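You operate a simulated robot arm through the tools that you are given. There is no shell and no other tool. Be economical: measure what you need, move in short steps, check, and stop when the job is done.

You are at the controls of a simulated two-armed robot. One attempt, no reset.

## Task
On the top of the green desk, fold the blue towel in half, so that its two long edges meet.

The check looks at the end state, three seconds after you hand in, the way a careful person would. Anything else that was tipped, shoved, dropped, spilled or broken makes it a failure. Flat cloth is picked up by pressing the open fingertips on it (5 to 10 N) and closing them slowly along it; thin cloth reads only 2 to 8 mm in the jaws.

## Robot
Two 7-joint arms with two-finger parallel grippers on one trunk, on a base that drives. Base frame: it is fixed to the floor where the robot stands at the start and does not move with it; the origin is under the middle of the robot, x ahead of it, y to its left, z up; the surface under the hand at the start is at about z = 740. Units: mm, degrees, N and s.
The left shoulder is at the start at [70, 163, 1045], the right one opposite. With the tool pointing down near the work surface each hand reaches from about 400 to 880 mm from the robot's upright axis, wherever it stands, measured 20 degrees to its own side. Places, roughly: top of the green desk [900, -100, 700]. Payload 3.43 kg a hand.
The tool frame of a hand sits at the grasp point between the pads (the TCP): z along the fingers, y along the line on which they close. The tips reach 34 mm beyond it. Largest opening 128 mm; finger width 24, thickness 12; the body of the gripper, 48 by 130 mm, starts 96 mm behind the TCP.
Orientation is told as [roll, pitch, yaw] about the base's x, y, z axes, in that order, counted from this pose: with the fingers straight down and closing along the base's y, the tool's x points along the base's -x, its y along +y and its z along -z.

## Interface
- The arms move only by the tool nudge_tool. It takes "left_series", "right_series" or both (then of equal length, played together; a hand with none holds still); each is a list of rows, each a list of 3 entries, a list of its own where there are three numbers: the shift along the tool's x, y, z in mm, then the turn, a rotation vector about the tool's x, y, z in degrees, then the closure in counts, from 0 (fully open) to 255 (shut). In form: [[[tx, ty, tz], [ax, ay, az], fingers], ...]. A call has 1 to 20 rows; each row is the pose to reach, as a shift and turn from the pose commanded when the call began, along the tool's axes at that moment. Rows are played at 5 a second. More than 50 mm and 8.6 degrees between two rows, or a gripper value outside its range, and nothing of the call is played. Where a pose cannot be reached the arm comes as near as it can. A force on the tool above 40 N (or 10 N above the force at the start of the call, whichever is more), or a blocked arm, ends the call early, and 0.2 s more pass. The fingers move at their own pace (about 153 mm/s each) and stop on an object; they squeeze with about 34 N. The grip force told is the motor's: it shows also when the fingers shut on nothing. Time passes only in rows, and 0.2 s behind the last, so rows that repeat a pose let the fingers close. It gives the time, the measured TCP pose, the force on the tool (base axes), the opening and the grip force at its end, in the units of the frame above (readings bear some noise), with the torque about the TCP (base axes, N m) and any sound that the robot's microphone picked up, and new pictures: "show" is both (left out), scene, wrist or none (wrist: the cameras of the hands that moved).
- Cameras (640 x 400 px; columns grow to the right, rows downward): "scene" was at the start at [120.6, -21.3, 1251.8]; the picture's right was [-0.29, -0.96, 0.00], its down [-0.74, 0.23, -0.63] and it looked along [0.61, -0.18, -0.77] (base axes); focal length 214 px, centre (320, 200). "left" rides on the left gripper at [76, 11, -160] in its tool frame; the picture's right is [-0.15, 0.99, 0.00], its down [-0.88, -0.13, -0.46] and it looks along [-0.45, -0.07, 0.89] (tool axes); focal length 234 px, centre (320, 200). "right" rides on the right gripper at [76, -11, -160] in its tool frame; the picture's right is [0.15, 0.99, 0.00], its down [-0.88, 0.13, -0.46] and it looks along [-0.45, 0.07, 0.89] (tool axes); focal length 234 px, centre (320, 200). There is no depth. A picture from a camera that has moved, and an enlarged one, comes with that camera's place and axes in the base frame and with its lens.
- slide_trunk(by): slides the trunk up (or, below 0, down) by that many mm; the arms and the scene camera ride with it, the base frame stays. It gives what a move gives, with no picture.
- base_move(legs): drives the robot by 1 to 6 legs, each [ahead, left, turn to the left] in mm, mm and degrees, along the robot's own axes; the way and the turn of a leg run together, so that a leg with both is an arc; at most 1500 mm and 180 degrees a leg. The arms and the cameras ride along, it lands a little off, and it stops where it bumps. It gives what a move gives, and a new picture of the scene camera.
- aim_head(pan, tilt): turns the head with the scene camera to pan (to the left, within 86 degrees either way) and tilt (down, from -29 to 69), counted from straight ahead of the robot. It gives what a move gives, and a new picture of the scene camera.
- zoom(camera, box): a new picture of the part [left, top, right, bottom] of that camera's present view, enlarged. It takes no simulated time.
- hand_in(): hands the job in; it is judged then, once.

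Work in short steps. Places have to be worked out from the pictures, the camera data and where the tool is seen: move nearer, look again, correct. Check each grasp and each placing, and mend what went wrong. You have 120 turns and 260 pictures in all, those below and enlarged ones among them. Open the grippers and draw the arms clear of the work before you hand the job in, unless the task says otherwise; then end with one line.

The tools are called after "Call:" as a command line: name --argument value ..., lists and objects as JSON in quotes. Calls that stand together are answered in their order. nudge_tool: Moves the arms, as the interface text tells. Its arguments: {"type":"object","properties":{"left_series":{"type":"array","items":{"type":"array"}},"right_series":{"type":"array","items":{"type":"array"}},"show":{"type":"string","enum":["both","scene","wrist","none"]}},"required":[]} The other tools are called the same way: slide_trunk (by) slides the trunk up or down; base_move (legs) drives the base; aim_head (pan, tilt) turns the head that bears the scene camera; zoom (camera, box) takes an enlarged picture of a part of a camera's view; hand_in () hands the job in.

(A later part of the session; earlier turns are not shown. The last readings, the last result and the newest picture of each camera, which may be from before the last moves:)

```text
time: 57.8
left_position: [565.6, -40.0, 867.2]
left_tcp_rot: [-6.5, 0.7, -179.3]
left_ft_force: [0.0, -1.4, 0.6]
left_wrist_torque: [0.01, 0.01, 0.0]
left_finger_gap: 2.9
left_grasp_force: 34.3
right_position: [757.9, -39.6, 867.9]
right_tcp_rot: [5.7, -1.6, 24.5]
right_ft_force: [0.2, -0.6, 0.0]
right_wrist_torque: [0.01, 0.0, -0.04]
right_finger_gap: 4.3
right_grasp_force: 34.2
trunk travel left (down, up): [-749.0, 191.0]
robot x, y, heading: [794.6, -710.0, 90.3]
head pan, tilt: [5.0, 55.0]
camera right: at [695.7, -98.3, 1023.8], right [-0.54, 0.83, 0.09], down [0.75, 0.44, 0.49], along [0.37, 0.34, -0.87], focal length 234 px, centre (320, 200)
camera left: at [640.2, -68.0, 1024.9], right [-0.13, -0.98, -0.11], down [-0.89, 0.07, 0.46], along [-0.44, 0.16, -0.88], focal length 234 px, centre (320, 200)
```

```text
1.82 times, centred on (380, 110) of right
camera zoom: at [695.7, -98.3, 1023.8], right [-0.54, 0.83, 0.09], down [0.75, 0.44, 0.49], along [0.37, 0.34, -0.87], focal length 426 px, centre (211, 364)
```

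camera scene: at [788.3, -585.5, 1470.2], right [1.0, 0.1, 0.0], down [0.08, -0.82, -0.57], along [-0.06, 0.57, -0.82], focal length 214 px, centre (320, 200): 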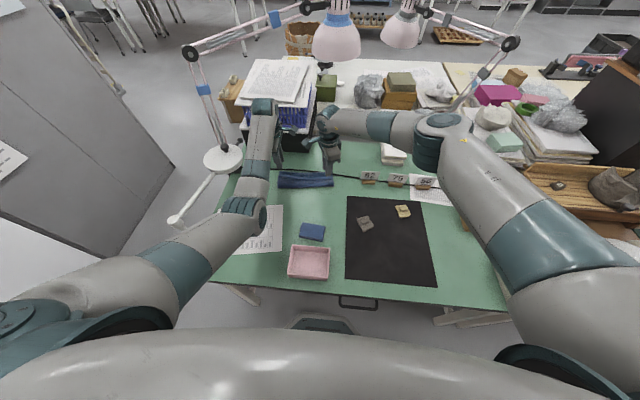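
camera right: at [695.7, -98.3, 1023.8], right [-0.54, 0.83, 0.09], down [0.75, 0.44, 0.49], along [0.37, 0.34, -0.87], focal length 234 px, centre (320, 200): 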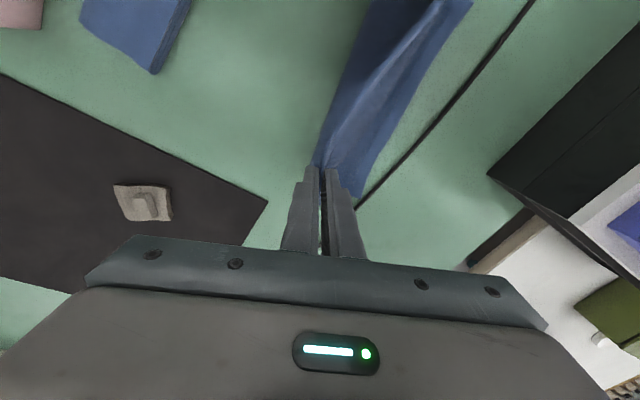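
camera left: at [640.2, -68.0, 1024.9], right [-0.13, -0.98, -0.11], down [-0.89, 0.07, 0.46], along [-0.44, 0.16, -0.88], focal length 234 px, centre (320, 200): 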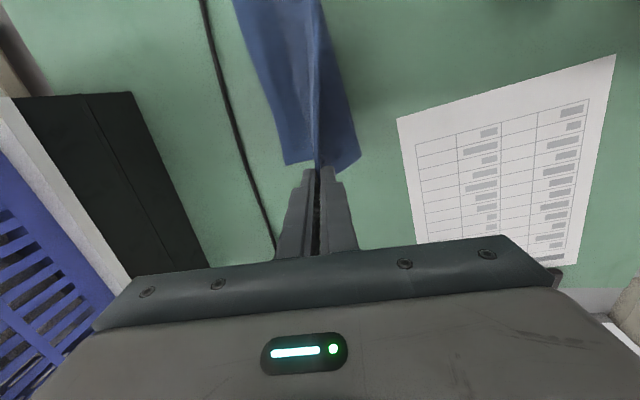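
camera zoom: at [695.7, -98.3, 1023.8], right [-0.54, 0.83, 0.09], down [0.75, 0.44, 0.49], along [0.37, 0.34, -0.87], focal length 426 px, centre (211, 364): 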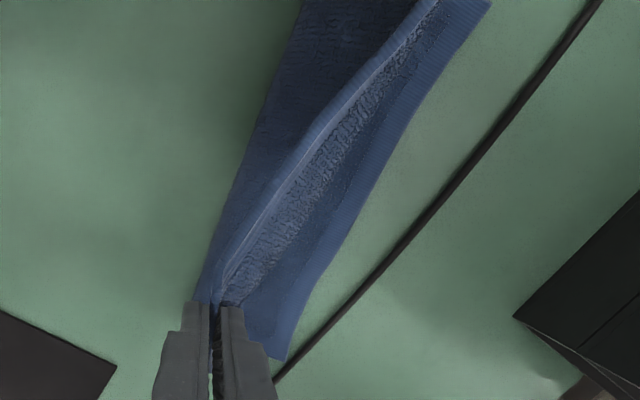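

The lower layer's far edge runs from (553, 20) to (783, 57). I now lay the upright hem over onto it: left grip to about (572, 14), right grip to (764, 42).

Call:
nudge_tool --left_series '[[[2, -19.9, 2.2], [0, 0, 0], 255], [[3, -37.9, 21.3], [0, 0, 0], 255], [[5, -45.1, 47.2], [0, 0, 0], 255], [[6, -46.3, 72.5], [0, 0, 0], 255], [[6, -45.2, 80], [0, 0, 0], 255]]' --right_series '[[[-14.3, 26.3, 3], [0, 0, 0], 255], [[-25.1, 47.1, 20.3], [0, 0, 0], 255], [[-33.4, 59.5, 43.9], [0, 0, 0], 255], [[-36.9, 63.8, 69.5], [0, 0, 0], 255], [[-37.3, 64.3, 80], [0, 0, 0], 255]]' --show "wrist"

Call:
zoom --camera "scene" --box '[250, 140, 360, 210]'

```text
time: 59.0
left_position: [571.8, 15.0, 791.3]
left_tcp_rot: [-6.3, 0.7, -179.3]
left_ft_force: [0.2, 0.5, -0.1]
left_wrist_torque: [0.05, -0.02, 0.03]
left_finger_gap: 2.9
left_grasp_force: 33.8
right_position: [762.0, 41.3, 794.2]
right_tcp_rot: [5.7, -1.5, 24.5]
right_ft_force: [-0.5, -0.3, 0.5]
right_wrist_torque: [0.02, 0.04, 0.01]
right_finger_gap: 3.8
right_grasp_force: 33.7
trunk travel left (down, up): [-749.0, 191.0]
robot x, y, heading: [796.2, -709.2, 90.6]
head pan, tilt: [5.0, 55.0]
camera right: at [701.9, -16.9, 950.6], right [-0.54, 0.83, 0.09], down [0.75, 0.44, 0.49], along [0.37, 0.34, -0.87], focal length 234 px, centre (320, 200)
camera left: at [646.4, -13.2, 949.8], right [-0.13, -0.98, -0.11], down [-0.89, 0.07, 0.46], along [-0.44, 0.16, -0.88], focal length 234 px, centre (320, 200)
```

right: 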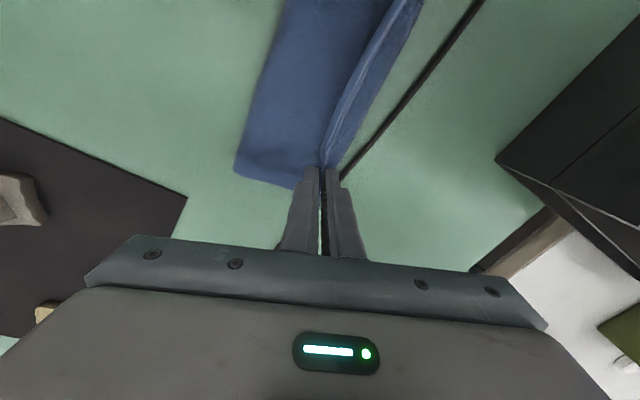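
left: 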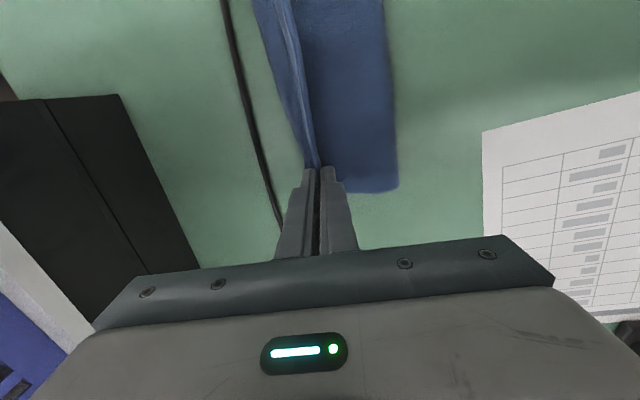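

```text
5.71 times, centred on (305, 175) of scene
camera zoom: at [787.5, -585.6, 1470.2], right [1.0, 0.1, 0.0], down [0.08, -0.82, -0.57], along [-0.06, 0.57, -0.82], focal length 1226 px, centre (406, 343)
```

zoom: 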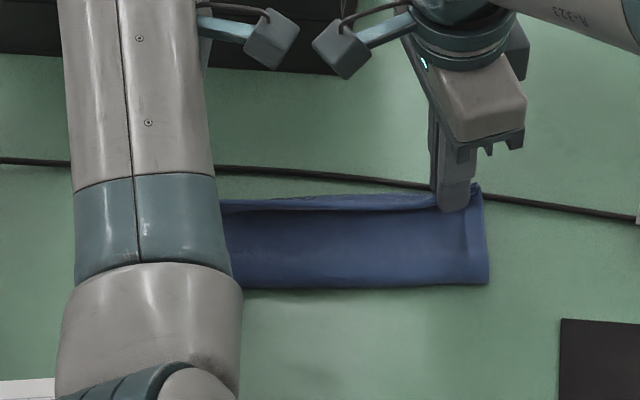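

Looks good. I zoom in with the wrist cameras to see the lower edge relative to the held hem.

Call:
zoom --camera "left" --box '[220, 0, 420, 200]'

Call:
zoom --camera "right" --box '[220, 0, 440, 200]'

```text
2.00 times, centred on (320, 100) of left
camera zoom: at [646.4, -13.2, 949.8], right [-0.13, -0.98, -0.11], down [-0.89, 0.07, 0.46], along [-0.44, 0.16, -0.88], focal length 468 px, centre (320, 400)
```

zoom: 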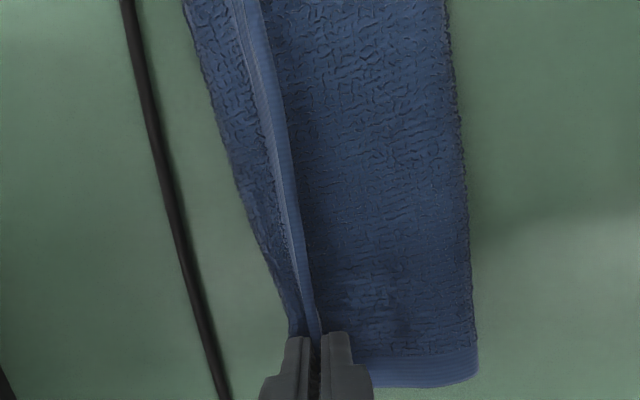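

```text
2.00 times, centred on (330, 100) of right
camera zoom: at [701.9, -16.9, 950.6], right [-0.54, 0.83, 0.09], down [0.75, 0.44, 0.49], along [0.37, 0.34, -0.87], focal length 468 px, centre (300, 400)
```

zoom: 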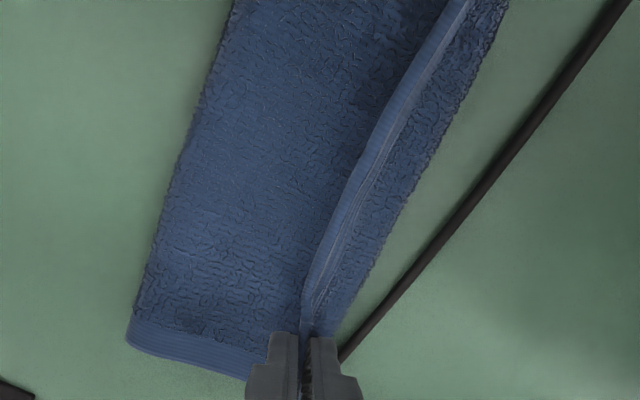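

There is slack bulging past the hem: the crease sits too far forward (lower layer only ~80 mm deep). I swing the hem back up and toward me so more of the towel lies down, ending with the hem upright above the wanted crease line.

Call:
nudge_tool --left_series '[[[-1, 5.3, -24.7], [0, 0, 0], 255], [[-2, 9.5, -50.4], [0, 0, 0], 255], [[-3, 52, -75.2], [0, 0, 0], 255], [[-3, 97.9, -70.2], [0, 0, 0], 255], [[-3, 127.1, -60.3], [0, 0, 0], 255], [[-3, 127.1, -60.3], [0, 0, 0], 255], [[-3, 106.5, -83.3], [0, 0, 0], 255], [[-3, 89.5, -91.4], [0, 0, 0], 255]]' --right_series '[[[3.5, -6.5, -25.9], [0, 0, 0], 255], [[6.2, -11.5, -49.5], [0, 0, 0], 255], [[21, -43.2, -71.1], [0, 0, 0], 255], [[37.8, -80.2, -67.2], [0, 0, 0], 255], [[50.3, -107.9, -55.1], [0, 0, 0], 255], [[50.3, -107.9, -55.1], [0, 0, 0], 255], [[42.1, -89.1, -78.2], [0, 0, 0], 255], [[34.3, -71.8, -86.3], [0, 0, 0], 255]]' --show "both"

Call:
zoom --camera "scene" --box '[200, 120, 400, 240]'

```text
time: 60.0
left_position: [529.6, -52.5, 881.1]
left_tcp_rot: [-8.8, -0.7, -177.2]
left_ft_force: [27.1, 1.3, -2.3]
left_wrist_torque: [0.05, -0.81, -0.13]
left_finger_gap: 2.6
left_grasp_force: 34.0
right_position: [743.0, -36.0, 862.7]
right_tcp_rot: [6.6, 0.1, 25.6]
right_ft_force: [-27.7, -2.5, 2.6]
right_wrist_torque: [-0.04, 0.95, 0.0]
right_finger_gap: 3.8
right_grasp_force: 34.3
trunk travel left (down, up): [-749.0, 191.0]
robot x, y, heading: [794.6, -707.2, 90.5]
head pan, tilt: [5.0, 55.0]
stopped in row 4 (right hand): the force on the tool passed its limit at 51 N (the readings are from after the stop); the commanded pose is now the measured one
camera scene: at [785.8, -587.1, 1470.4], right [1.0, 0.1, 0.0], down [0.08, -0.81, -0.57], along [-0.05, 0.57, -0.82], focal length 214 px, centre (320, 200)
camera right: at [688.2, -96.7, 1021.6], right [-0.56, 0.82, 0.11], down [0.76, 0.45, 0.47], along [0.33, 0.35, -0.88], focal length 234 px, centre (320, 200)
camera left: at [609.2, -84.6, 1037.5], right [-0.1, -0.98, -0.15], down [-0.88, 0.02, 0.48], along [-0.47, 0.18, -0.86], focal length 234 px, centre (320, 200)
```

scene: 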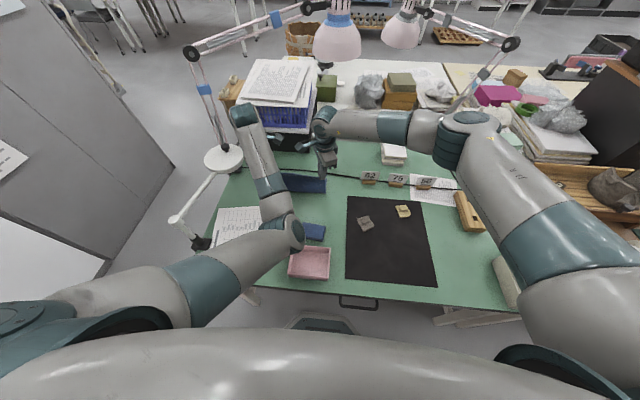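
right: 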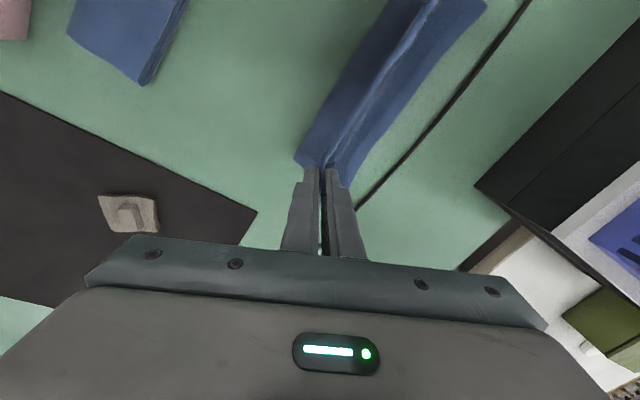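
left: 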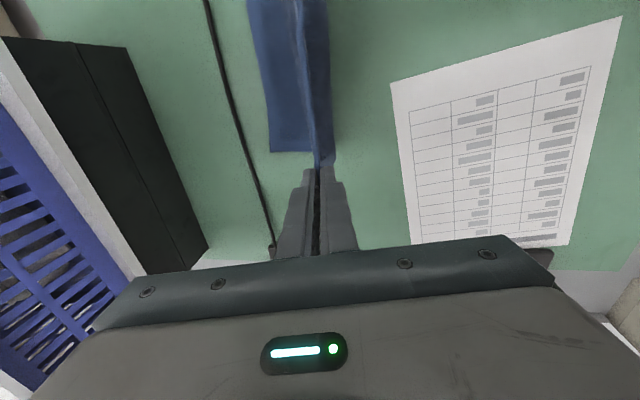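

```text
3.20 times, centred on (300, 180) of scene
camera zoom: at [785.8, -587.1, 1470.4], right [1.0, 0.1, 0.0], down [0.08, -0.81, -0.57], along [-0.05, 0.57, -0.82], focal length 686 px, centre (384, 264)
```

zoom: 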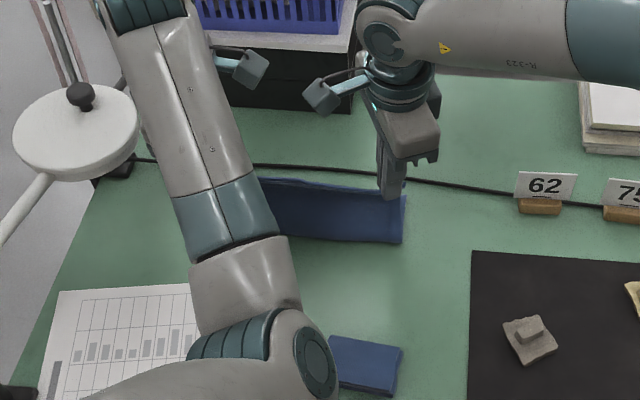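

The left arm's elbow swung inward during that move and tugged the towel sideways (27 N). I stop, relieve the tension by bringing the left hand back in x, slowly.

Call:
nudge_tool --left_series '[[[8, 0, 2], [0, 0, 0], 255], [[16, 0, 4], [0, 0, 0], 255], [[24, 0, 6], [0, 0, 0], 255]]' --show "both"

```text
time: 60.5
left_position: [527.3, -49.8, 880.3]
left_tcp_rot: [-9.1, -1.5, -176.8]
left_ft_force: [24.1, 0.1, -2.6]
left_wrist_torque: [-0.01, -0.73, -0.11]
left_finger_gap: 2.8
left_grasp_force: 34.0
right_position: [738.3, -36.7, 862.6]
right_tcp_rot: [6.7, 0.6, 25.8]
right_ft_force: [-24.6, -0.9, 2.7]
right_wrist_torque: [0.01, 0.83, -0.06]
right_finger_gap: 3.8
right_grasp_force: 34.2
trunk travel left (down, up): [-749.0, 191.0]
robot x, y, heading: [799.3, -709.5, 90.2]
head pan, tilt: [5.0, 55.0]
stopped in row 2 (left hand): the force on the tool passed its limit at 41 N (the readings are from after the stop); the commanded pose is now the measured one
camera scene: at [786.7, -585.5, 1470.2], right [1.0, 0.1, 0.0], down [0.08, -0.82, -0.57], along [-0.05, 0.57, -0.82], focal length 214 px, centre (320, 200)
camera left: at [609.4, -80.8, 1034.7], right [-0.09, -0.98, -0.15], down [-0.87, 0.01, 0.49], along [-0.48, 0.18, -0.86], focal length 234 px, centre (320, 200)
```

scene: 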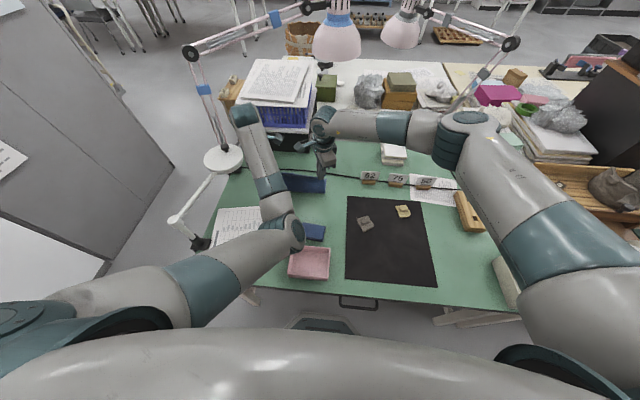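
left: 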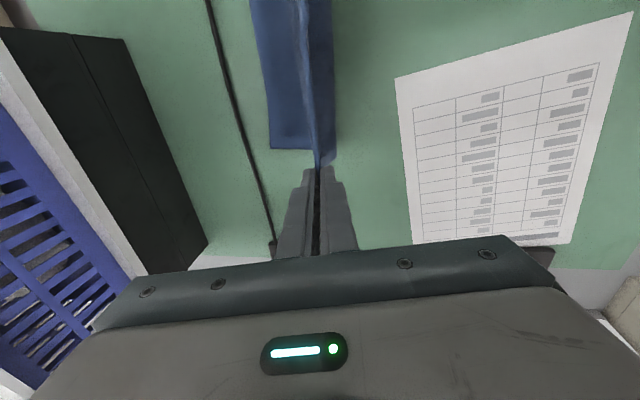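

The left arm isn't tracking well in this posture. I relieve the pull from the right side instead, moving the right hand 22 mm to −x.

Call:
nudge_tool --right_series '[[[5, 2, 0], [0, 0, 0], 255], [[10, 4.5, 0], [0, 0, 0], 255], [[15, 7, 0], [0, 0, 0], 255], [[20, 9.5, 0], [0, 0, 0], 255]]' --show "none"

```text
time: 61.5
left_position: [524.8, -50.3, 879.9]
left_tcp_rot: [-8.9, -2.0, -176.4]
left_ft_force: [2.3, 0.2, -0.8]
left_wrist_torque: [0.01, -0.12, -0.04]
left_finger_gap: 2.6
left_grasp_force: 34.2
right_position: [723.9, -33.5, 862.1]
right_tcp_rot: [6.5, -0.1, 25.4]
right_ft_force: [-3.1, 0.0, -0.4]
right_wrist_torque: [-0.01, 0.13, -0.02]
right_finger_gap: 3.8
right_grasp_force: 34.2
trunk travel left (down, up): [-749.0, 191.0]
robot x, y, heading: [798.3, -705.9, 90.5]
head pan, tilt: [5.0, 55.0]
```

Tension is gone. I test a small left-hand move (+6 mm x) to see how it tracks.

Call:
nudge_tool --left_series '[[[2, 0, 0], [0, 0, 0], 255], [[4, 0, 0], [0, 0, 0], 255], [[6, 0, 0], [0, 0, 0], 255], [[6, 0, 0], [0, 0, 0], 255]]' --show "none"

Call:
zoom --camera "scene" --box '[180, 80, 380, 280]'

```text
time: 62.5
left_position: [518.2, -50.2, 880.2]
left_tcp_rot: [-8.9, -2.9, -175.8]
left_ft_force: [10.5, 0.0, -1.8]
left_wrist_torque: [0.0, -0.34, -0.09]
left_finger_gap: 2.8
left_grasp_force: 34.1
right_position: [722.5, -35.5, 864.0]
right_tcp_rot: [6.6, 0.2, 25.5]
right_ft_force: [-9.8, -0.3, 0.9]
right_wrist_torque: [0.0, 0.36, -0.03]
right_finger_gap: 3.8
right_grasp_force: 33.8
trunk travel left (down, up): [-749.0, 191.0]
robot x, y, heading: [797.6, -707.3, 90.4]
head pan, tilt: [5.0, 55.0]
```

```text
2.00 times, centred on (280, 180) of scene
camera zoom: at [787.7, -585.1, 1470.1], right [1.0, 0.1, 0.0], down [0.08, -0.82, -0.57], along [-0.06, 0.57, -0.82], focal length 429 px, centre (400, 240)
```

zoom: 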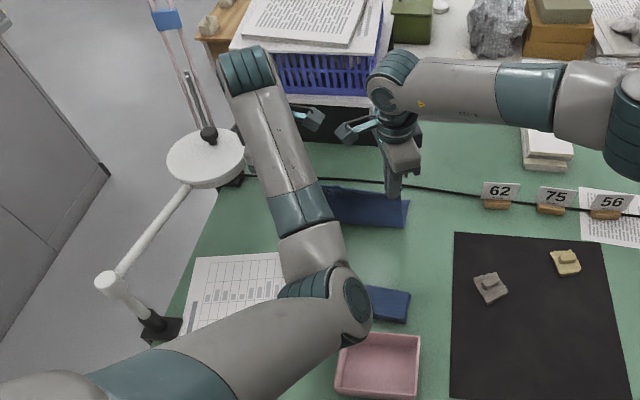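

The left arm seems to be at an awkward joint posture because the hands are too close to the body. I try extending both hands forward a bit (+y), which should bring the left arm back to a comfortable posture.

Call:
nudge_tool --left_series '[[[1, -6, 0], [0, 0, 0], 255], [[2, -12, 0], [0, 0, 0], 255], [[3, -18, 0], [0, 0, 0], 255], [[4, -24, 0], [0, 0, 0], 255]]' --right_series '[[[0, 6, 0], [0, 0, 0], 255], [[0, 12, 0], [0, 0, 0], 255], [[0, 18, 0], [0, 0, 0], 255], [[0, 24, 0], [0, 0, 0], 255]]' --show "none"

```text
time: 63.5
left_position: [524.8, -26.1, 883.2]
left_tcp_rot: [-8.9, -2.5, -175.8]
left_ft_force: [0.1, 0.8, -0.3]
left_wrist_torque: [-0.05, -0.01, -0.01]
left_finger_gap: 2.4
left_grasp_force: 34.2
right_position: [713.2, -12.6, 865.8]
right_tcp_rot: [6.6, 0.1, 25.4]
right_ft_force: [0.1, 0.5, 0.4]
right_wrist_torque: [-0.01, 0.01, -0.02]
right_finger_gap: 3.9
right_grasp_force: 34.0
trunk travel left (down, up): [-749.0, 191.0]
robot x, y, heading: [799.5, -706.8, 90.8]
head pan, tilt: [5.0, 55.0]
```

Tracking is fine again with the arms further out. So I use the base for the backward swing: drive back 55 mm and 15 mm to +x with the hands rigid, which lets more towel lie down.

Call:
base_move --legs '[[-55, -15, 0]]'

Call:
zoom --camera "left" --box '[180, 0, 440, 190]'

Call:
zoom --camera "right" --box '[220, 0, 500, 220]'

Call:
zoom --camera "scene" --box '[220, 120, 380, 230]'

```text
time: 64.5
left_position: [539.3, -78.9, 884.0]
left_tcp_rot: [-8.9, -2.4, -175.9]
left_ft_force: [0.0, 0.1, -0.6]
left_wrist_torque: [-0.02, -0.01, -0.05]
left_finger_gap: 2.4
left_grasp_force: 33.9
right_position: [726.8, -66.7, 864.2]
right_tcp_rot: [6.5, 0.3, 25.6]
right_ft_force: [0.3, -0.1, 0.0]
right_wrist_torque: [-0.02, -0.02, -0.06]
right_finger_gap: 3.8
right_grasp_force: 33.9
trunk travel left (down, up): [-749.0, 191.0]
robot x, y, heading: [811.6, -760.3, 90.9]
head pan, tilt: [5.0, 55.0]
camera scene: at [802.5, -638.0, 1469.9], right [1.0, 0.1, 0.0], down [0.08, -0.82, -0.57], along [-0.06, 0.57, -0.82], focal length 214 px, centre (320, 200)
```

scene: 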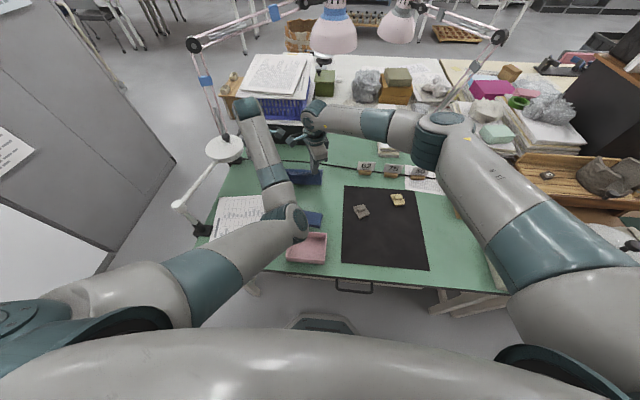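

```text
2.11 times, centred on (310, 95) of left
camera zoom: at [623.7, -109.1, 1036.6], right [-0.08, -0.99, -0.15], down [-0.86, -0.01, 0.51], along [-0.5, 0.17, -0.85], focal length 493 px, centre (341, 421)
```

zoom: 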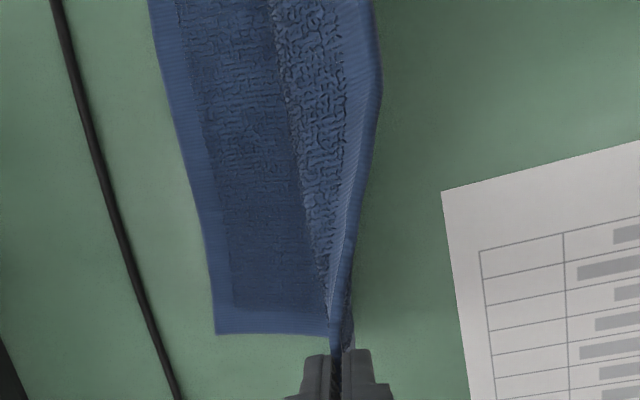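

```text
1.82 times, centred on (360, 110) of right
camera zoom: at [672.1, -126.5, 1023.5], right [-0.56, 0.82, 0.11], down [0.76, 0.45, 0.47], along [0.33, 0.34, -0.88], focal length 426 px, centre (247, 364)
```

zoom: 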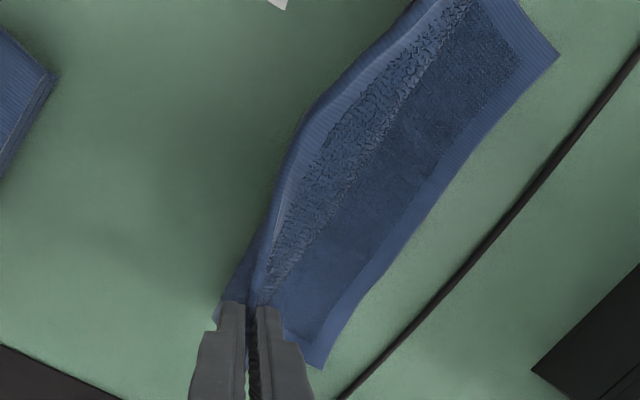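

```text
3.64 times, centred on (300, 175) of scene
camera zoom: at [802.5, -638.0, 1469.9], right [1.0, 0.1, 0.0], down [0.08, -0.82, -0.57], along [-0.06, 0.57, -0.82], focal length 780 px, centre (393, 291)
```

zoom: 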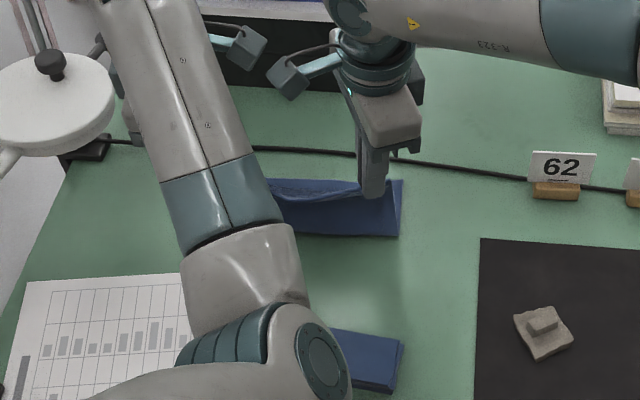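

Now the lower layer is deep (far edge (518, 26)–(750, 33)) and the hem stands above the wanted crease, ends aligned. I start the arc forward with the arms.

Call:
nudge_tool --left_series '[[[1, -9, 8], [0, 0, 0], 255], [[2, -17, 17], [0, 0, 0], 255], [[3.1, -25.9, 28.4], [0, 0, 0], 255]]' --right_series '[[[-4, 8, 2], [0, 0, 0], 255], [[-8, 16, 4], [0, 0, 0], 255], [[-12.1, 24.6, 6.8], [0, 0, 0], 255]]' --show "none"

Call:
base_move --legs '[[25, 0, 0]]'

```text
time: 65.3
left_position: [537.5, -48.0, 860.8]
left_tcp_rot: [-9.0, -2.5, -175.9]
left_ft_force: [-0.2, 0.2, -0.1]
left_wrist_torque: [0.0, 0.0, -0.02]
left_finger_gap: 2.4
left_grasp_force: 34.1
right_position: [727.7, -37.5, 861.8]
right_tcp_rot: [6.6, 0.1, 25.5]
right_ft_force: [-0.9, -0.4, -1.0]
right_wrist_torque: [-0.01, 0.0, -0.01]
right_finger_gap: 3.9
right_grasp_force: 33.8
trunk travel left (down, up): [-749.0, 191.0]
robot x, y, heading: [814.0, -763.5, 90.5]
head pan, tilt: [5.0, 55.0]
```

```text
time: 66.1
left_position: [537.1, -27.3, 862.9]
left_tcp_rot: [-9.2, -2.4, -175.7]
left_ft_force: [-0.7, 0.5, -0.3]
left_wrist_torque: [0.03, -0.04, -0.04]
left_finger_gap: 2.6
left_grasp_force: 34.3
right_position: [726.3, -18.6, 863.7]
right_tcp_rot: [6.7, 0.1, 25.6]
right_ft_force: [-0.2, -0.3, -0.4]
right_wrist_torque: [0.01, -0.02, 0.02]
right_finger_gap: 3.9
right_grasp_force: 34.3
trunk travel left (down, up): [-749.0, 191.0]
robot x, y, heading: [811.0, -734.0, 90.9]
head pan, tilt: [5.0, 55.0]
camera scene: at [802.8, -619.2, 1470.7], right [1.0, 0.1, 0.0], down [0.08, -0.81, -0.58], along [-0.06, 0.57, -0.82], focal length 214 px, centre (320, 200)
```

scene: 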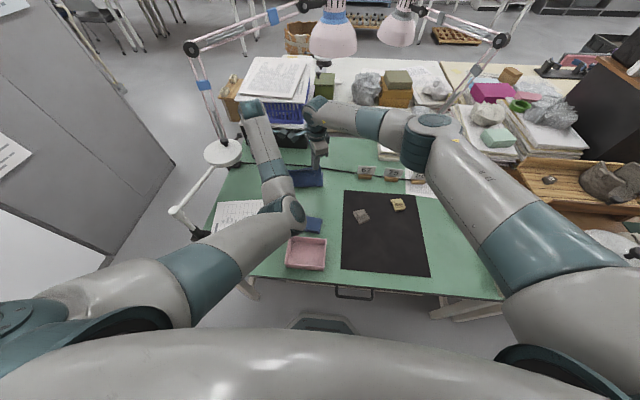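

On track, no tension. Now the last part of the arc: forward and down with the arms to just above the lower layer's far edge.

Call:
nudge_tool --left_series '[[[2.4, -12.2, 12.1], [0, 0, 0], 255], [[4.2, -21.9, 33.8], [0, 0, 0], 255], [[6.8, -27, 59.9], [0, 0, 0], 255], [[7.9, -28.1, 78.3], [0, 0, 0], 255]]' --right_series '[[[-6.1, 9.3, 11.1], [0, 0, 0], 255], [[-12.2, 17, 34.1], [0, 0, 0], 255], [[-16.9, 24.1, 60], [0, 0, 0], 255], [[-18.6, 25.5, 78.3], [0, 0, 0], 255]]' --show "none"

Call:
zoom --camera "left" --box '[180, 0, 440, 200]'

Call:
zoom --camera "right" --box '[200, 0, 460, 200]'

Call:
zoom --camera "scene" --box '[240, 140, 350, 220]'

```text
time: 67.1
left_position: [538.8, 14.5, 789.9]
left_tcp_rot: [-9.1, -2.3, -175.7]
left_ft_force: [1.2, 0.0, 0.2]
left_wrist_torque: [-0.01, -0.02, -0.02]
left_finger_gap: 2.6
left_grasp_force: 34.3
right_position: [729.7, 18.6, 797.0]
right_tcp_rot: [6.6, 0.2, 25.6]
right_ft_force: [-0.6, -0.4, -0.8]
right_wrist_torque: [0.03, 0.03, 0.0]
right_finger_gap: 3.4
right_grasp_force: 33.8
right hand out of reach, approached as far as the arm can: row 4
trunk travel left (down, up): [-749.0, 191.0]
robot x, y, heading: [811.2, -739.9, 90.7]
head pan, tilt: [5.0, 55.0]
```

```text
2.00 times, centred on (310, 100) of left
camera zoom: at [623.2, -16.1, 942.0], right [-0.08, -0.99, -0.15], down [-0.86, -0.01, 0.51], along [-0.5, 0.17, -0.85], focal length 468 px, centre (340, 400)
```

zoom: 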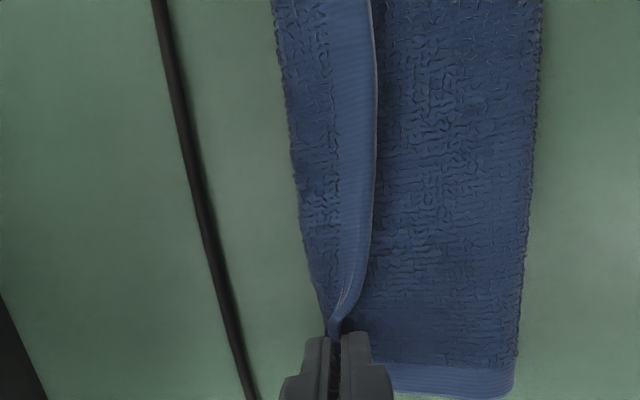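

```text
2.00 times, centred on (330, 100) of right
camera zoom: at [675.0, -40.9, 955.1], right [-0.56, 0.82, 0.11], down [0.76, 0.45, 0.47], along [0.33, 0.35, -0.88], focal length 468 px, centre (300, 400)
```

zoom: 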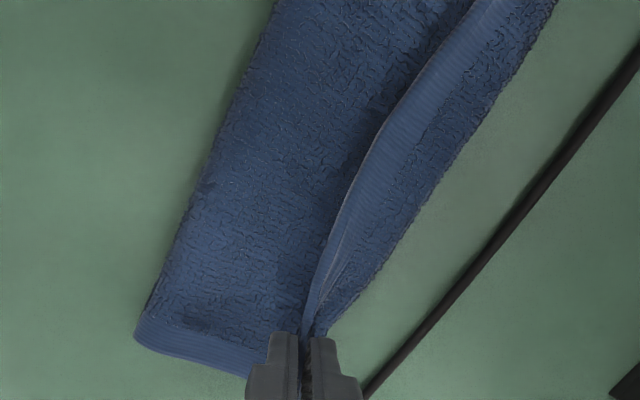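

```text
5.00 times, centred on (295, 180) of scene
camera zoom: at [802.6, -616.0, 1470.3], right [1.0, 0.1, 0.0], down [0.08, -0.81, -0.57], along [-0.06, 0.57, -0.82], focal length 1072 px, centre (445, 300)
```

zoom: 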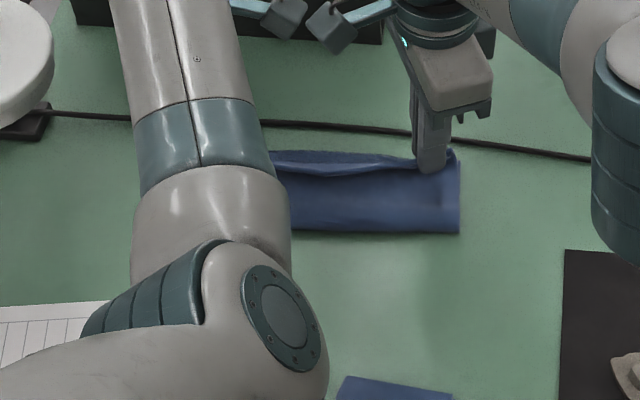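

The sheet still doubles back near the hem, because the cloth leaves the jaws pointing downward with slack. I raise slightly, carry the hem ~38 mm past the edge to straighten it, then lower and come back low so the slack moves to the crease side.

Call:
nudge_tool --left_series '[[[0, 0, -10], [-2, 0, 0], 255], [[0, 0, -22], [-4, 0, 0], 255], [[0, 0, -30], [-6, 0, 0], 255]]' --right_series '[[[0, -2, -8], [2, 0, 0], 255], [[0, -3, -16], [4, 0, 0], 255], [[0, -4, -24], [6, 0, 0], 255]]' --show "none"

Call:
base_move --legs '[[38, 0, 0]]'

Call:
zoom --camera "left" --box '[180, 0, 440, 200]'

Call:
zoom --camera "right" --box '[200, 0, 460, 200]'

```text
time: 67.9
left_position: [540.7, 10.5, 817.2]
left_tcp_rot: [-3.0, -2.3, -175.8]
left_ft_force: [1.5, 0.6, 0.5]
left_wrist_torque: [0.04, -0.05, -0.04]
left_finger_gap: 2.9
left_grasp_force: 34.2
right_position: [735.1, 3.9, 823.7]
right_tcp_rot: [0.5, 0.1, 25.6]
right_ft_force: [-1.5, 0.8, -0.5]
right_wrist_torque: [0.06, 0.11, -0.02]
right_finger_gap: 3.5
right_grasp_force: 34.2
right hand out of reach, approached as far as the arm can: row 2, 3
trunk travel left (down, up): [-749.0, 191.0]
robot x, y, heading: [812.1, -735.8, 90.9]
head pan, tilt: [5.0, 55.0]
```

```text
time: 68.8
left_position: [540.9, 46.1, 819.7]
left_tcp_rot: [-3.2, -2.4, -175.7]
left_ft_force: [1.0, -0.5, 0.1]
left_wrist_torque: [0.05, -0.03, -0.02]
left_finger_gap: 2.6
left_grasp_force: 34.3
right_position: [736.8, 38.1, 825.9]
right_tcp_rot: [0.7, 0.2, 25.6]
right_ft_force: [-1.3, 0.0, 0.3]
right_wrist_torque: [0.11, 0.07, -0.04]
right_finger_gap: 3.8
right_grasp_force: 34.4
trunk travel left (down, up): [-749.0, 191.0]
robot x, y, heading: [811.8, -700.5, 90.4]
head pan, tilt: [5.0, 55.0]
camera scene: at [802.4, -580.7, 1470.7], right [1.0, 0.1, 0.0], down [0.08, -0.81, -0.58], along [-0.06, 0.57, -0.82], focal length 214 px, centre (320, 200)
```

scene: 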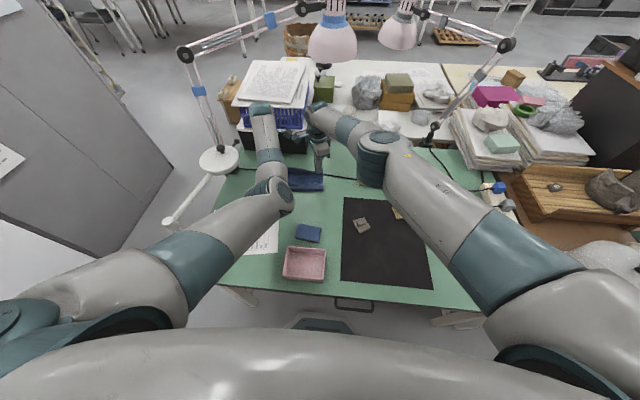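

```text
2.00 times, centred on (310, 100) of left
camera zoom: at [624.7, 32.0, 975.3], right [-0.07, -1.0, -0.05], down [-0.87, 0.04, 0.5], along [-0.49, 0.08, -0.87], focal length 468 px, centre (340, 400)
```

zoom: 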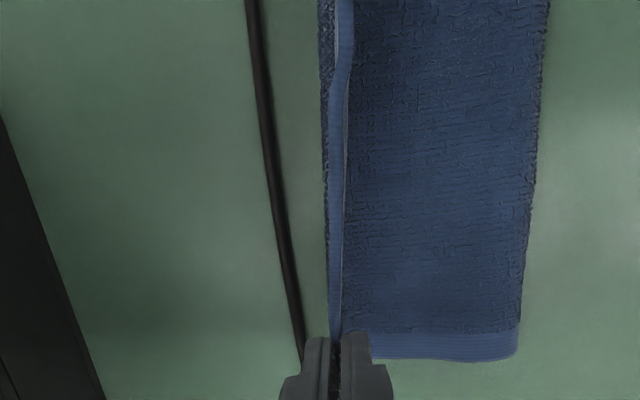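

```text
2.00 times, centred on (330, 100) of right
camera zoom: at [673.8, -6.2, 986.3], right [-0.56, 0.83, 0.01], down [0.74, 0.49, 0.46], along [0.37, 0.26, -0.89], focal length 468 px, centre (300, 400)
```

zoom: 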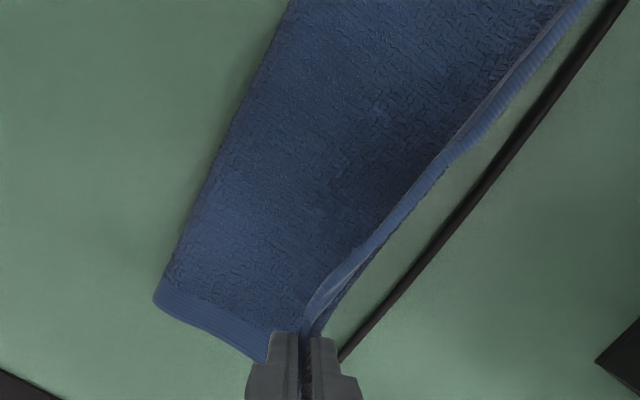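

The top layer is now straight with the hem at its far end. I lower with the trunk, then come back ~15 mm with the base.

Call:
slide_trunk --by -26

Call:
base_move --legs '[[-15, 0, 0]]'

Call:
zoom --camera "left" --box '[180, 0, 440, 200]'

Call:
zoom --camera "right" --box '[200, 0, 460, 200]'

Call:
zoom --camera "scene" --box '[240, 140, 350, 220]'

```text
time: 69.5
left_position: [540.5, 49.2, 791.1]
left_tcp_rot: [-3.0, -2.5, -175.7]
left_ft_force: [1.8, -0.7, 0.4]
left_wrist_torque: [0.08, -0.03, 0.02]
left_finger_gap: 2.7
left_grasp_force: 34.1
right_position: [734.4, 42.1, 797.3]
right_tcp_rot: [0.5, 0.2, 25.6]
right_ft_force: [-0.8, 1.5, -0.6]
right_wrist_torque: [0.08, 0.07, -0.04]
right_finger_gap: 3.9
right_grasp_force: 34.3
trunk travel left (down, up): [-723.0, 217.0]
robot x, y, heading: [808.2, -698.9, 90.7]
head pan, tilt: [5.0, 55.0]
```

```text
time: 70.2
left_position: [540.4, 34.7, 789.8]
left_tcp_rot: [-2.9, -2.3, -175.7]
left_ft_force: [1.1, -0.2, 0.1]
left_wrist_torque: [0.04, -0.04, -0.04]
left_finger_gap: 2.8
left_grasp_force: 33.5
right_position: [735.9, 28.3, 795.7]
right_tcp_rot: [0.4, 0.1, 25.6]
right_ft_force: [-1.0, 0.0, -0.9]
right_wrist_torque: [0.03, 0.07, -0.02]
right_finger_gap: 3.9
right_grasp_force: 34.1
trunk travel left (down, up): [-723.0, 217.0]
robot x, y, heading: [813.7, -713.5, 90.8]
head pan, tilt: [5.0, 55.0]
camera scene: at [802.1, -589.1, 1443.8], right [1.0, 0.1, 0.0], down [0.08, -0.82, -0.57], along [-0.06, 0.57, -0.82], focal length 214 px, centre (320, 200)
```

scene: 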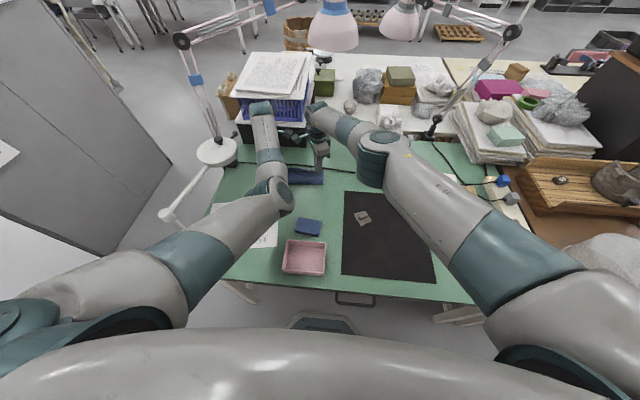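

```text
2.00 times, centred on (310, 100) of left
camera zoom: at [624.6, 21.3, 945.6], right [-0.07, -1.0, -0.04], down [-0.87, 0.04, 0.5], along [-0.49, 0.08, -0.87], focal length 468 px, centre (340, 400)
```

zoom: 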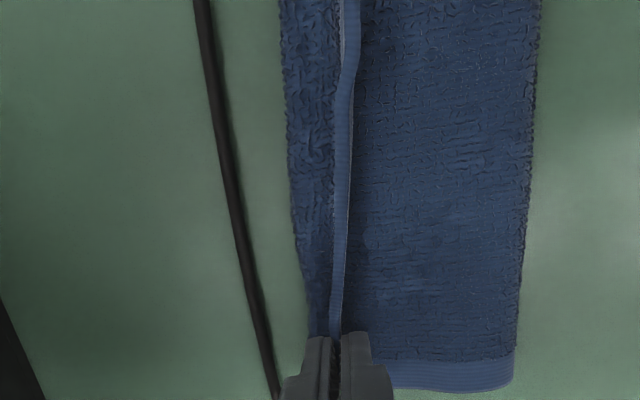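

```text
2.00 times, centred on (330, 100) of right
camera zoom: at [673.8, -16.7, 956.7], right [-0.56, 0.83, 0.01], down [0.74, 0.5, 0.45], along [0.37, 0.26, -0.89], focal length 468 px, centre (300, 400)
```

zoom: 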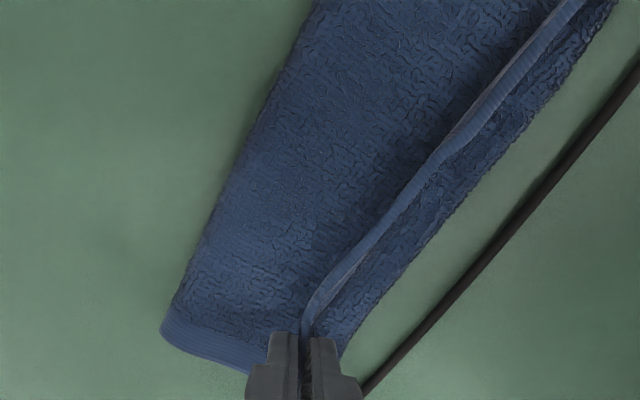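

```text
5.00 times, centred on (295, 180) of scene
camera zoom: at [802.1, -589.1, 1443.8], right [1.0, 0.1, 0.0], down [0.08, -0.82, -0.57], along [-0.06, 0.57, -0.82], focal length 1072 px, centre (445, 300)
```

zoom: 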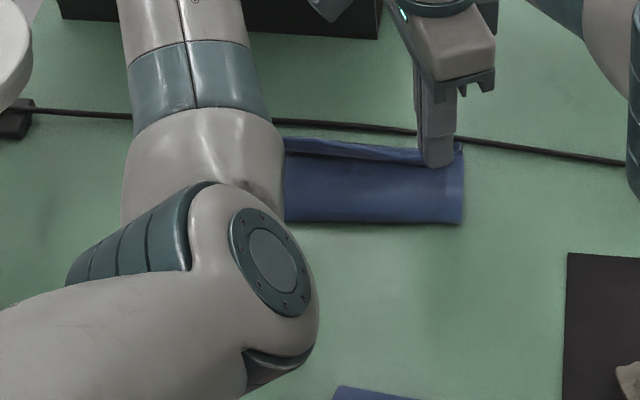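

The hump stays because the crease creeps forward whenever the hem is pulled. I'll redo the swing with base and trunk only (hands rigid): raise, go well back so the lower layer lies deeper, then come forward on a lower path with little slack. First equalise the hands.

Call:
nudge_tool --left_series '[[[0, 4, -3], [0, 0, 0], 255], [[0, 8, -3], [0, 0, 0], 255]]' --right_series '[[[-1, 2, 2], [0, 0, 0], 255], [[-1.7, 3.6, 3], [0, 0, 0], 255]]' --show "none"

Call:
slide_trunk --by 58

Call:
base_move --legs '[[-130, 0, 0]]'

Call:
zoom --camera "left" --box '[140, 0, 440, 200]'

Call:
zoom --camera "right" --box '[200, 0, 500, 220]'

```text
time: 70.8
left_position: [541.1, 26.1, 794.2]
left_tcp_rot: [-3.0, -2.4, -175.7]
left_ft_force: [0.9, 0.1, -0.1]
left_wrist_torque: [-0.01, -0.03, -0.05]
left_finger_gap: 2.7
left_grasp_force: 33.9
right_position: [736.2, 28.7, 796.1]
right_tcp_rot: [0.6, 0.3, 25.7]
right_ft_force: [-0.1, 0.6, -0.2]
right_wrist_torque: [0.06, 0.05, 0.0]
right_finger_gap: 3.9
right_grasp_force: 34.0
trunk travel left (down, up): [-723.0, 217.0]
robot x, y, heading: [815.9, -716.5, 90.8]
head pan, tilt: [5.0, 55.0]
```

```text
time: 71.8
left_position: [542.0, 25.7, 851.9]
left_tcp_rot: [-3.1, -2.4, -175.7]
left_ft_force: [-0.1, 0.5, 0.0]
left_wrist_torque: [0.04, -0.03, -0.03]
left_finger_gap: 2.4
left_grasp_force: 33.7
right_position: [735.8, 28.6, 853.1]
right_tcp_rot: [0.7, 0.1, 25.6]
right_ft_force: [-1.6, -0.3, -1.2]
right_wrist_torque: [0.09, 0.08, -0.01]
right_finger_gap: 3.9
right_grasp_force: 34.2
trunk travel left (down, up): [-781.0, 159.0]
robot x, y, heading: [814.8, -715.8, 90.7]
head pan, tilt: [5.0, 55.0]
```

```text
time: 73.1
left_position: [543.8, -102.4, 850.3]
left_tcp_rot: [-3.0, -2.5, -175.7]
left_ft_force: [1.0, 0.2, -0.5]
left_wrist_torque: [0.04, -0.01, 0.0]
left_finger_gap: 2.6
left_grasp_force: 34.4
right_position: [738.0, -100.0, 853.4]
right_tcp_rot: [0.6, 0.2, 25.6]
right_ft_force: [-0.2, 0.2, -0.2]
right_wrist_torque: [0.03, 0.11, -0.03]
right_finger_gap: 3.6
right_grasp_force: 34.3
trunk travel left (down, up): [-781.0, 159.0]
robot x, y, heading: [812.1, -845.3, 90.6]
head pan, tilt: [5.0, 55.0]
camera scene: at [803.6, -719.4, 1501.9], right [1.0, 0.1, 0.0], down [0.08, -0.82, -0.57], along [-0.06, 0.57, -0.82], focal length 214 px, centre (320, 200)
```

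scene: 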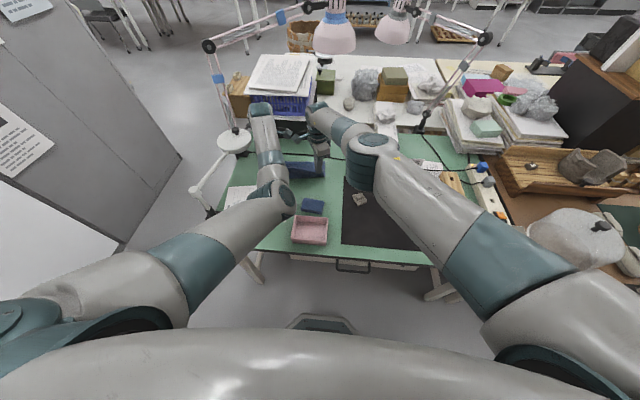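

```text
2.00 times, centred on (290, 100) of left
camera zoom: at [627.0, -116.0, 1007.2], right [-0.07, -1.0, -0.05], down [-0.87, 0.04, 0.5], along [-0.49, 0.08, -0.87], focal length 468 px, centre (380, 400)
```

zoom: 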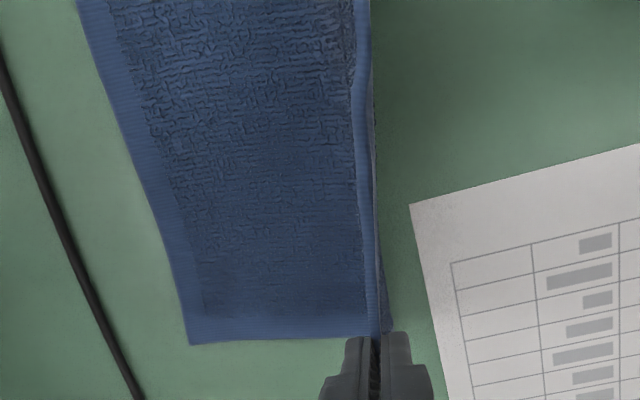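

```text
1.82 times, centred on (350, 110) of right
camera zoom: at [676.0, -144.5, 1013.4], right [-0.56, 0.83, 0.01], down [0.74, 0.49, 0.45], along [0.37, 0.26, -0.89], focal length 426 px, centre (266, 364)
```

zoom: 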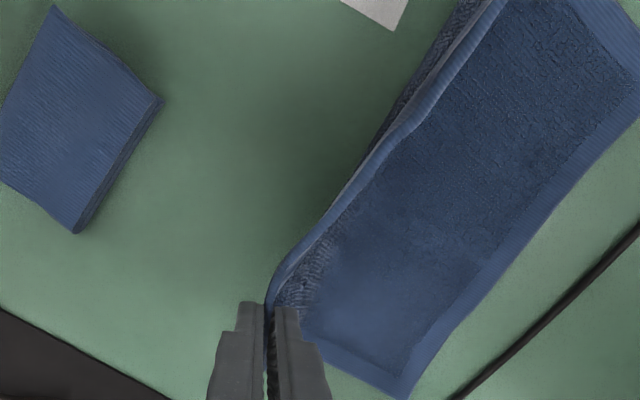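

Excellent: lower layer lies flat with far edge (523, 23)–(756, 32), hem above y≈−100. Now forward with the base along the lower path.

Call:
base_move --legs '[[65, 0, 0]]'

Call:
slide_trunk --by -12

Call:
base_move --legs '[[30, 0, 0]]'

Call:
zoom --camera "left" --box '[140, 0, 440, 200]'

Call:
zoom --camera "right" --box '[200, 0, 500, 220]'

```text
time: 74.1
left_position: [542.2, -38.9, 852.7]
left_tcp_rot: [-3.1, -2.3, -175.7]
left_ft_force: [0.6, -0.4, -1.0]
left_wrist_torque: [0.06, -0.01, -0.01]
left_finger_gap: 2.6
left_grasp_force: 34.1
right_position: [736.5, -36.8, 853.4]
right_tcp_rot: [0.8, 0.0, 25.7]
right_ft_force: [-0.8, 0.4, -0.7]
right_wrist_torque: [0.06, 0.04, -0.02]
right_finger_gap: 3.5
right_grasp_force: 33.9
trunk travel left (down, up): [-781.0, 159.0]
robot x, y, heading: [816.5, -778.2, 90.6]
head pan, tilt: [5.0, 55.0]
camera scene: at [803.0, -657.5, 1502.4], right [1.0, 0.1, 0.0], down [0.08, -0.81, -0.57], along [-0.06, 0.57, -0.82], focal length 214 px, centre (320, 200)
```

scene: 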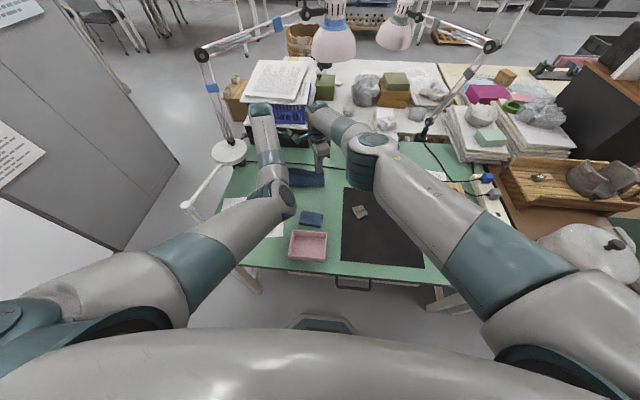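

```text
time: 74.7
left_position: [541.4, -38.6, 839.7]
left_tcp_rot: [-3.0, -2.4, -175.8]
left_ft_force: [0.7, 0.2, -0.3]
left_wrist_torque: [0.07, -0.04, -0.04]
left_finger_gap: 2.3
left_grasp_force: 33.4
right_position: [734.6, -35.5, 840.6]
right_tcp_rot: [0.6, 0.3, 25.7]
right_ft_force: [-1.0, -0.4, -0.5]
right_wrist_torque: [0.06, 0.04, -0.03]
right_finger_gap: 3.7
right_grasp_force: 33.9
trunk travel left (down, up): [-769.0, 171.0]
robot x, y, heading: [814.0, -778.9, 90.7]
head pan, tilt: [5.0, 55.0]
```

```text
time: 75.5
left_position: [540.8, -14.1, 842.6]
left_tcp_rot: [-3.2, -2.4, -175.6]
left_ft_force: [-0.4, -0.7, -0.3]
left_wrist_torque: [0.09, -0.03, -0.01]
left_finger_gap: 2.8
left_grasp_force: 34.1
right_position: [734.6, -10.0, 845.4]
right_tcp_rot: [0.8, 0.2, 25.7]
right_ft_force: [-0.7, -0.8, 0.2]
right_wrist_torque: [0.08, 0.02, -0.05]
right_finger_gap: 3.6
right_grasp_force: 34.1
trunk travel left (down, up): [-769.0, 171.0]
robot x, y, heading: [816.1, -750.8, 90.5]
head pan, tilt: [5.0, 55.0]
camera scene: at [802.7, -632.7, 1490.8], right [0.99, 0.1, 0.0], down [0.08, -0.81, -0.58], along [-0.06, 0.57, -0.82], focal length 214 px, centre (320, 200)
```

scene: 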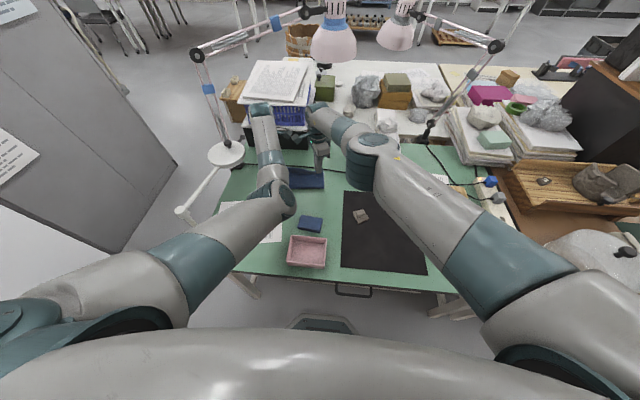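

```text
2.00 times, centred on (290, 100) of left
camera zoom: at [625.1, -27.4, 998.8], right [-0.07, -1.0, -0.05], down [-0.87, 0.04, 0.5], along [-0.49, 0.08, -0.87], focal length 468 px, centre (380, 400)
```

zoom: 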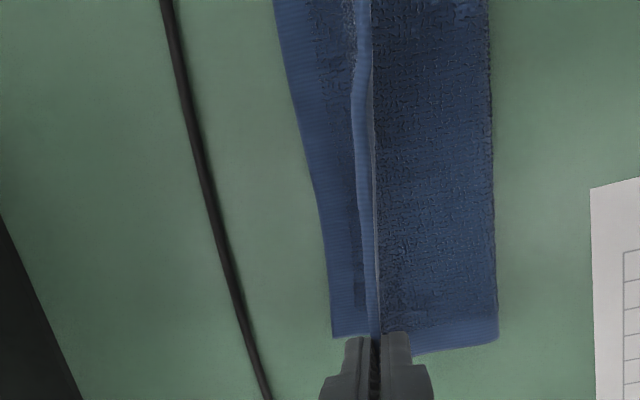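

```text
1.82 times, centred on (350, 110) of right
camera zoom: at [673.6, -56.0, 1005.1], right [-0.56, 0.83, 0.01], down [0.74, 0.49, 0.46], along [0.37, 0.27, -0.89], focal length 426 px, centre (266, 364)
```

zoom: 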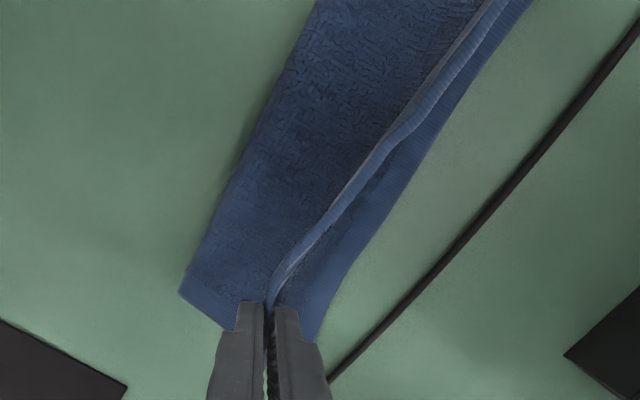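

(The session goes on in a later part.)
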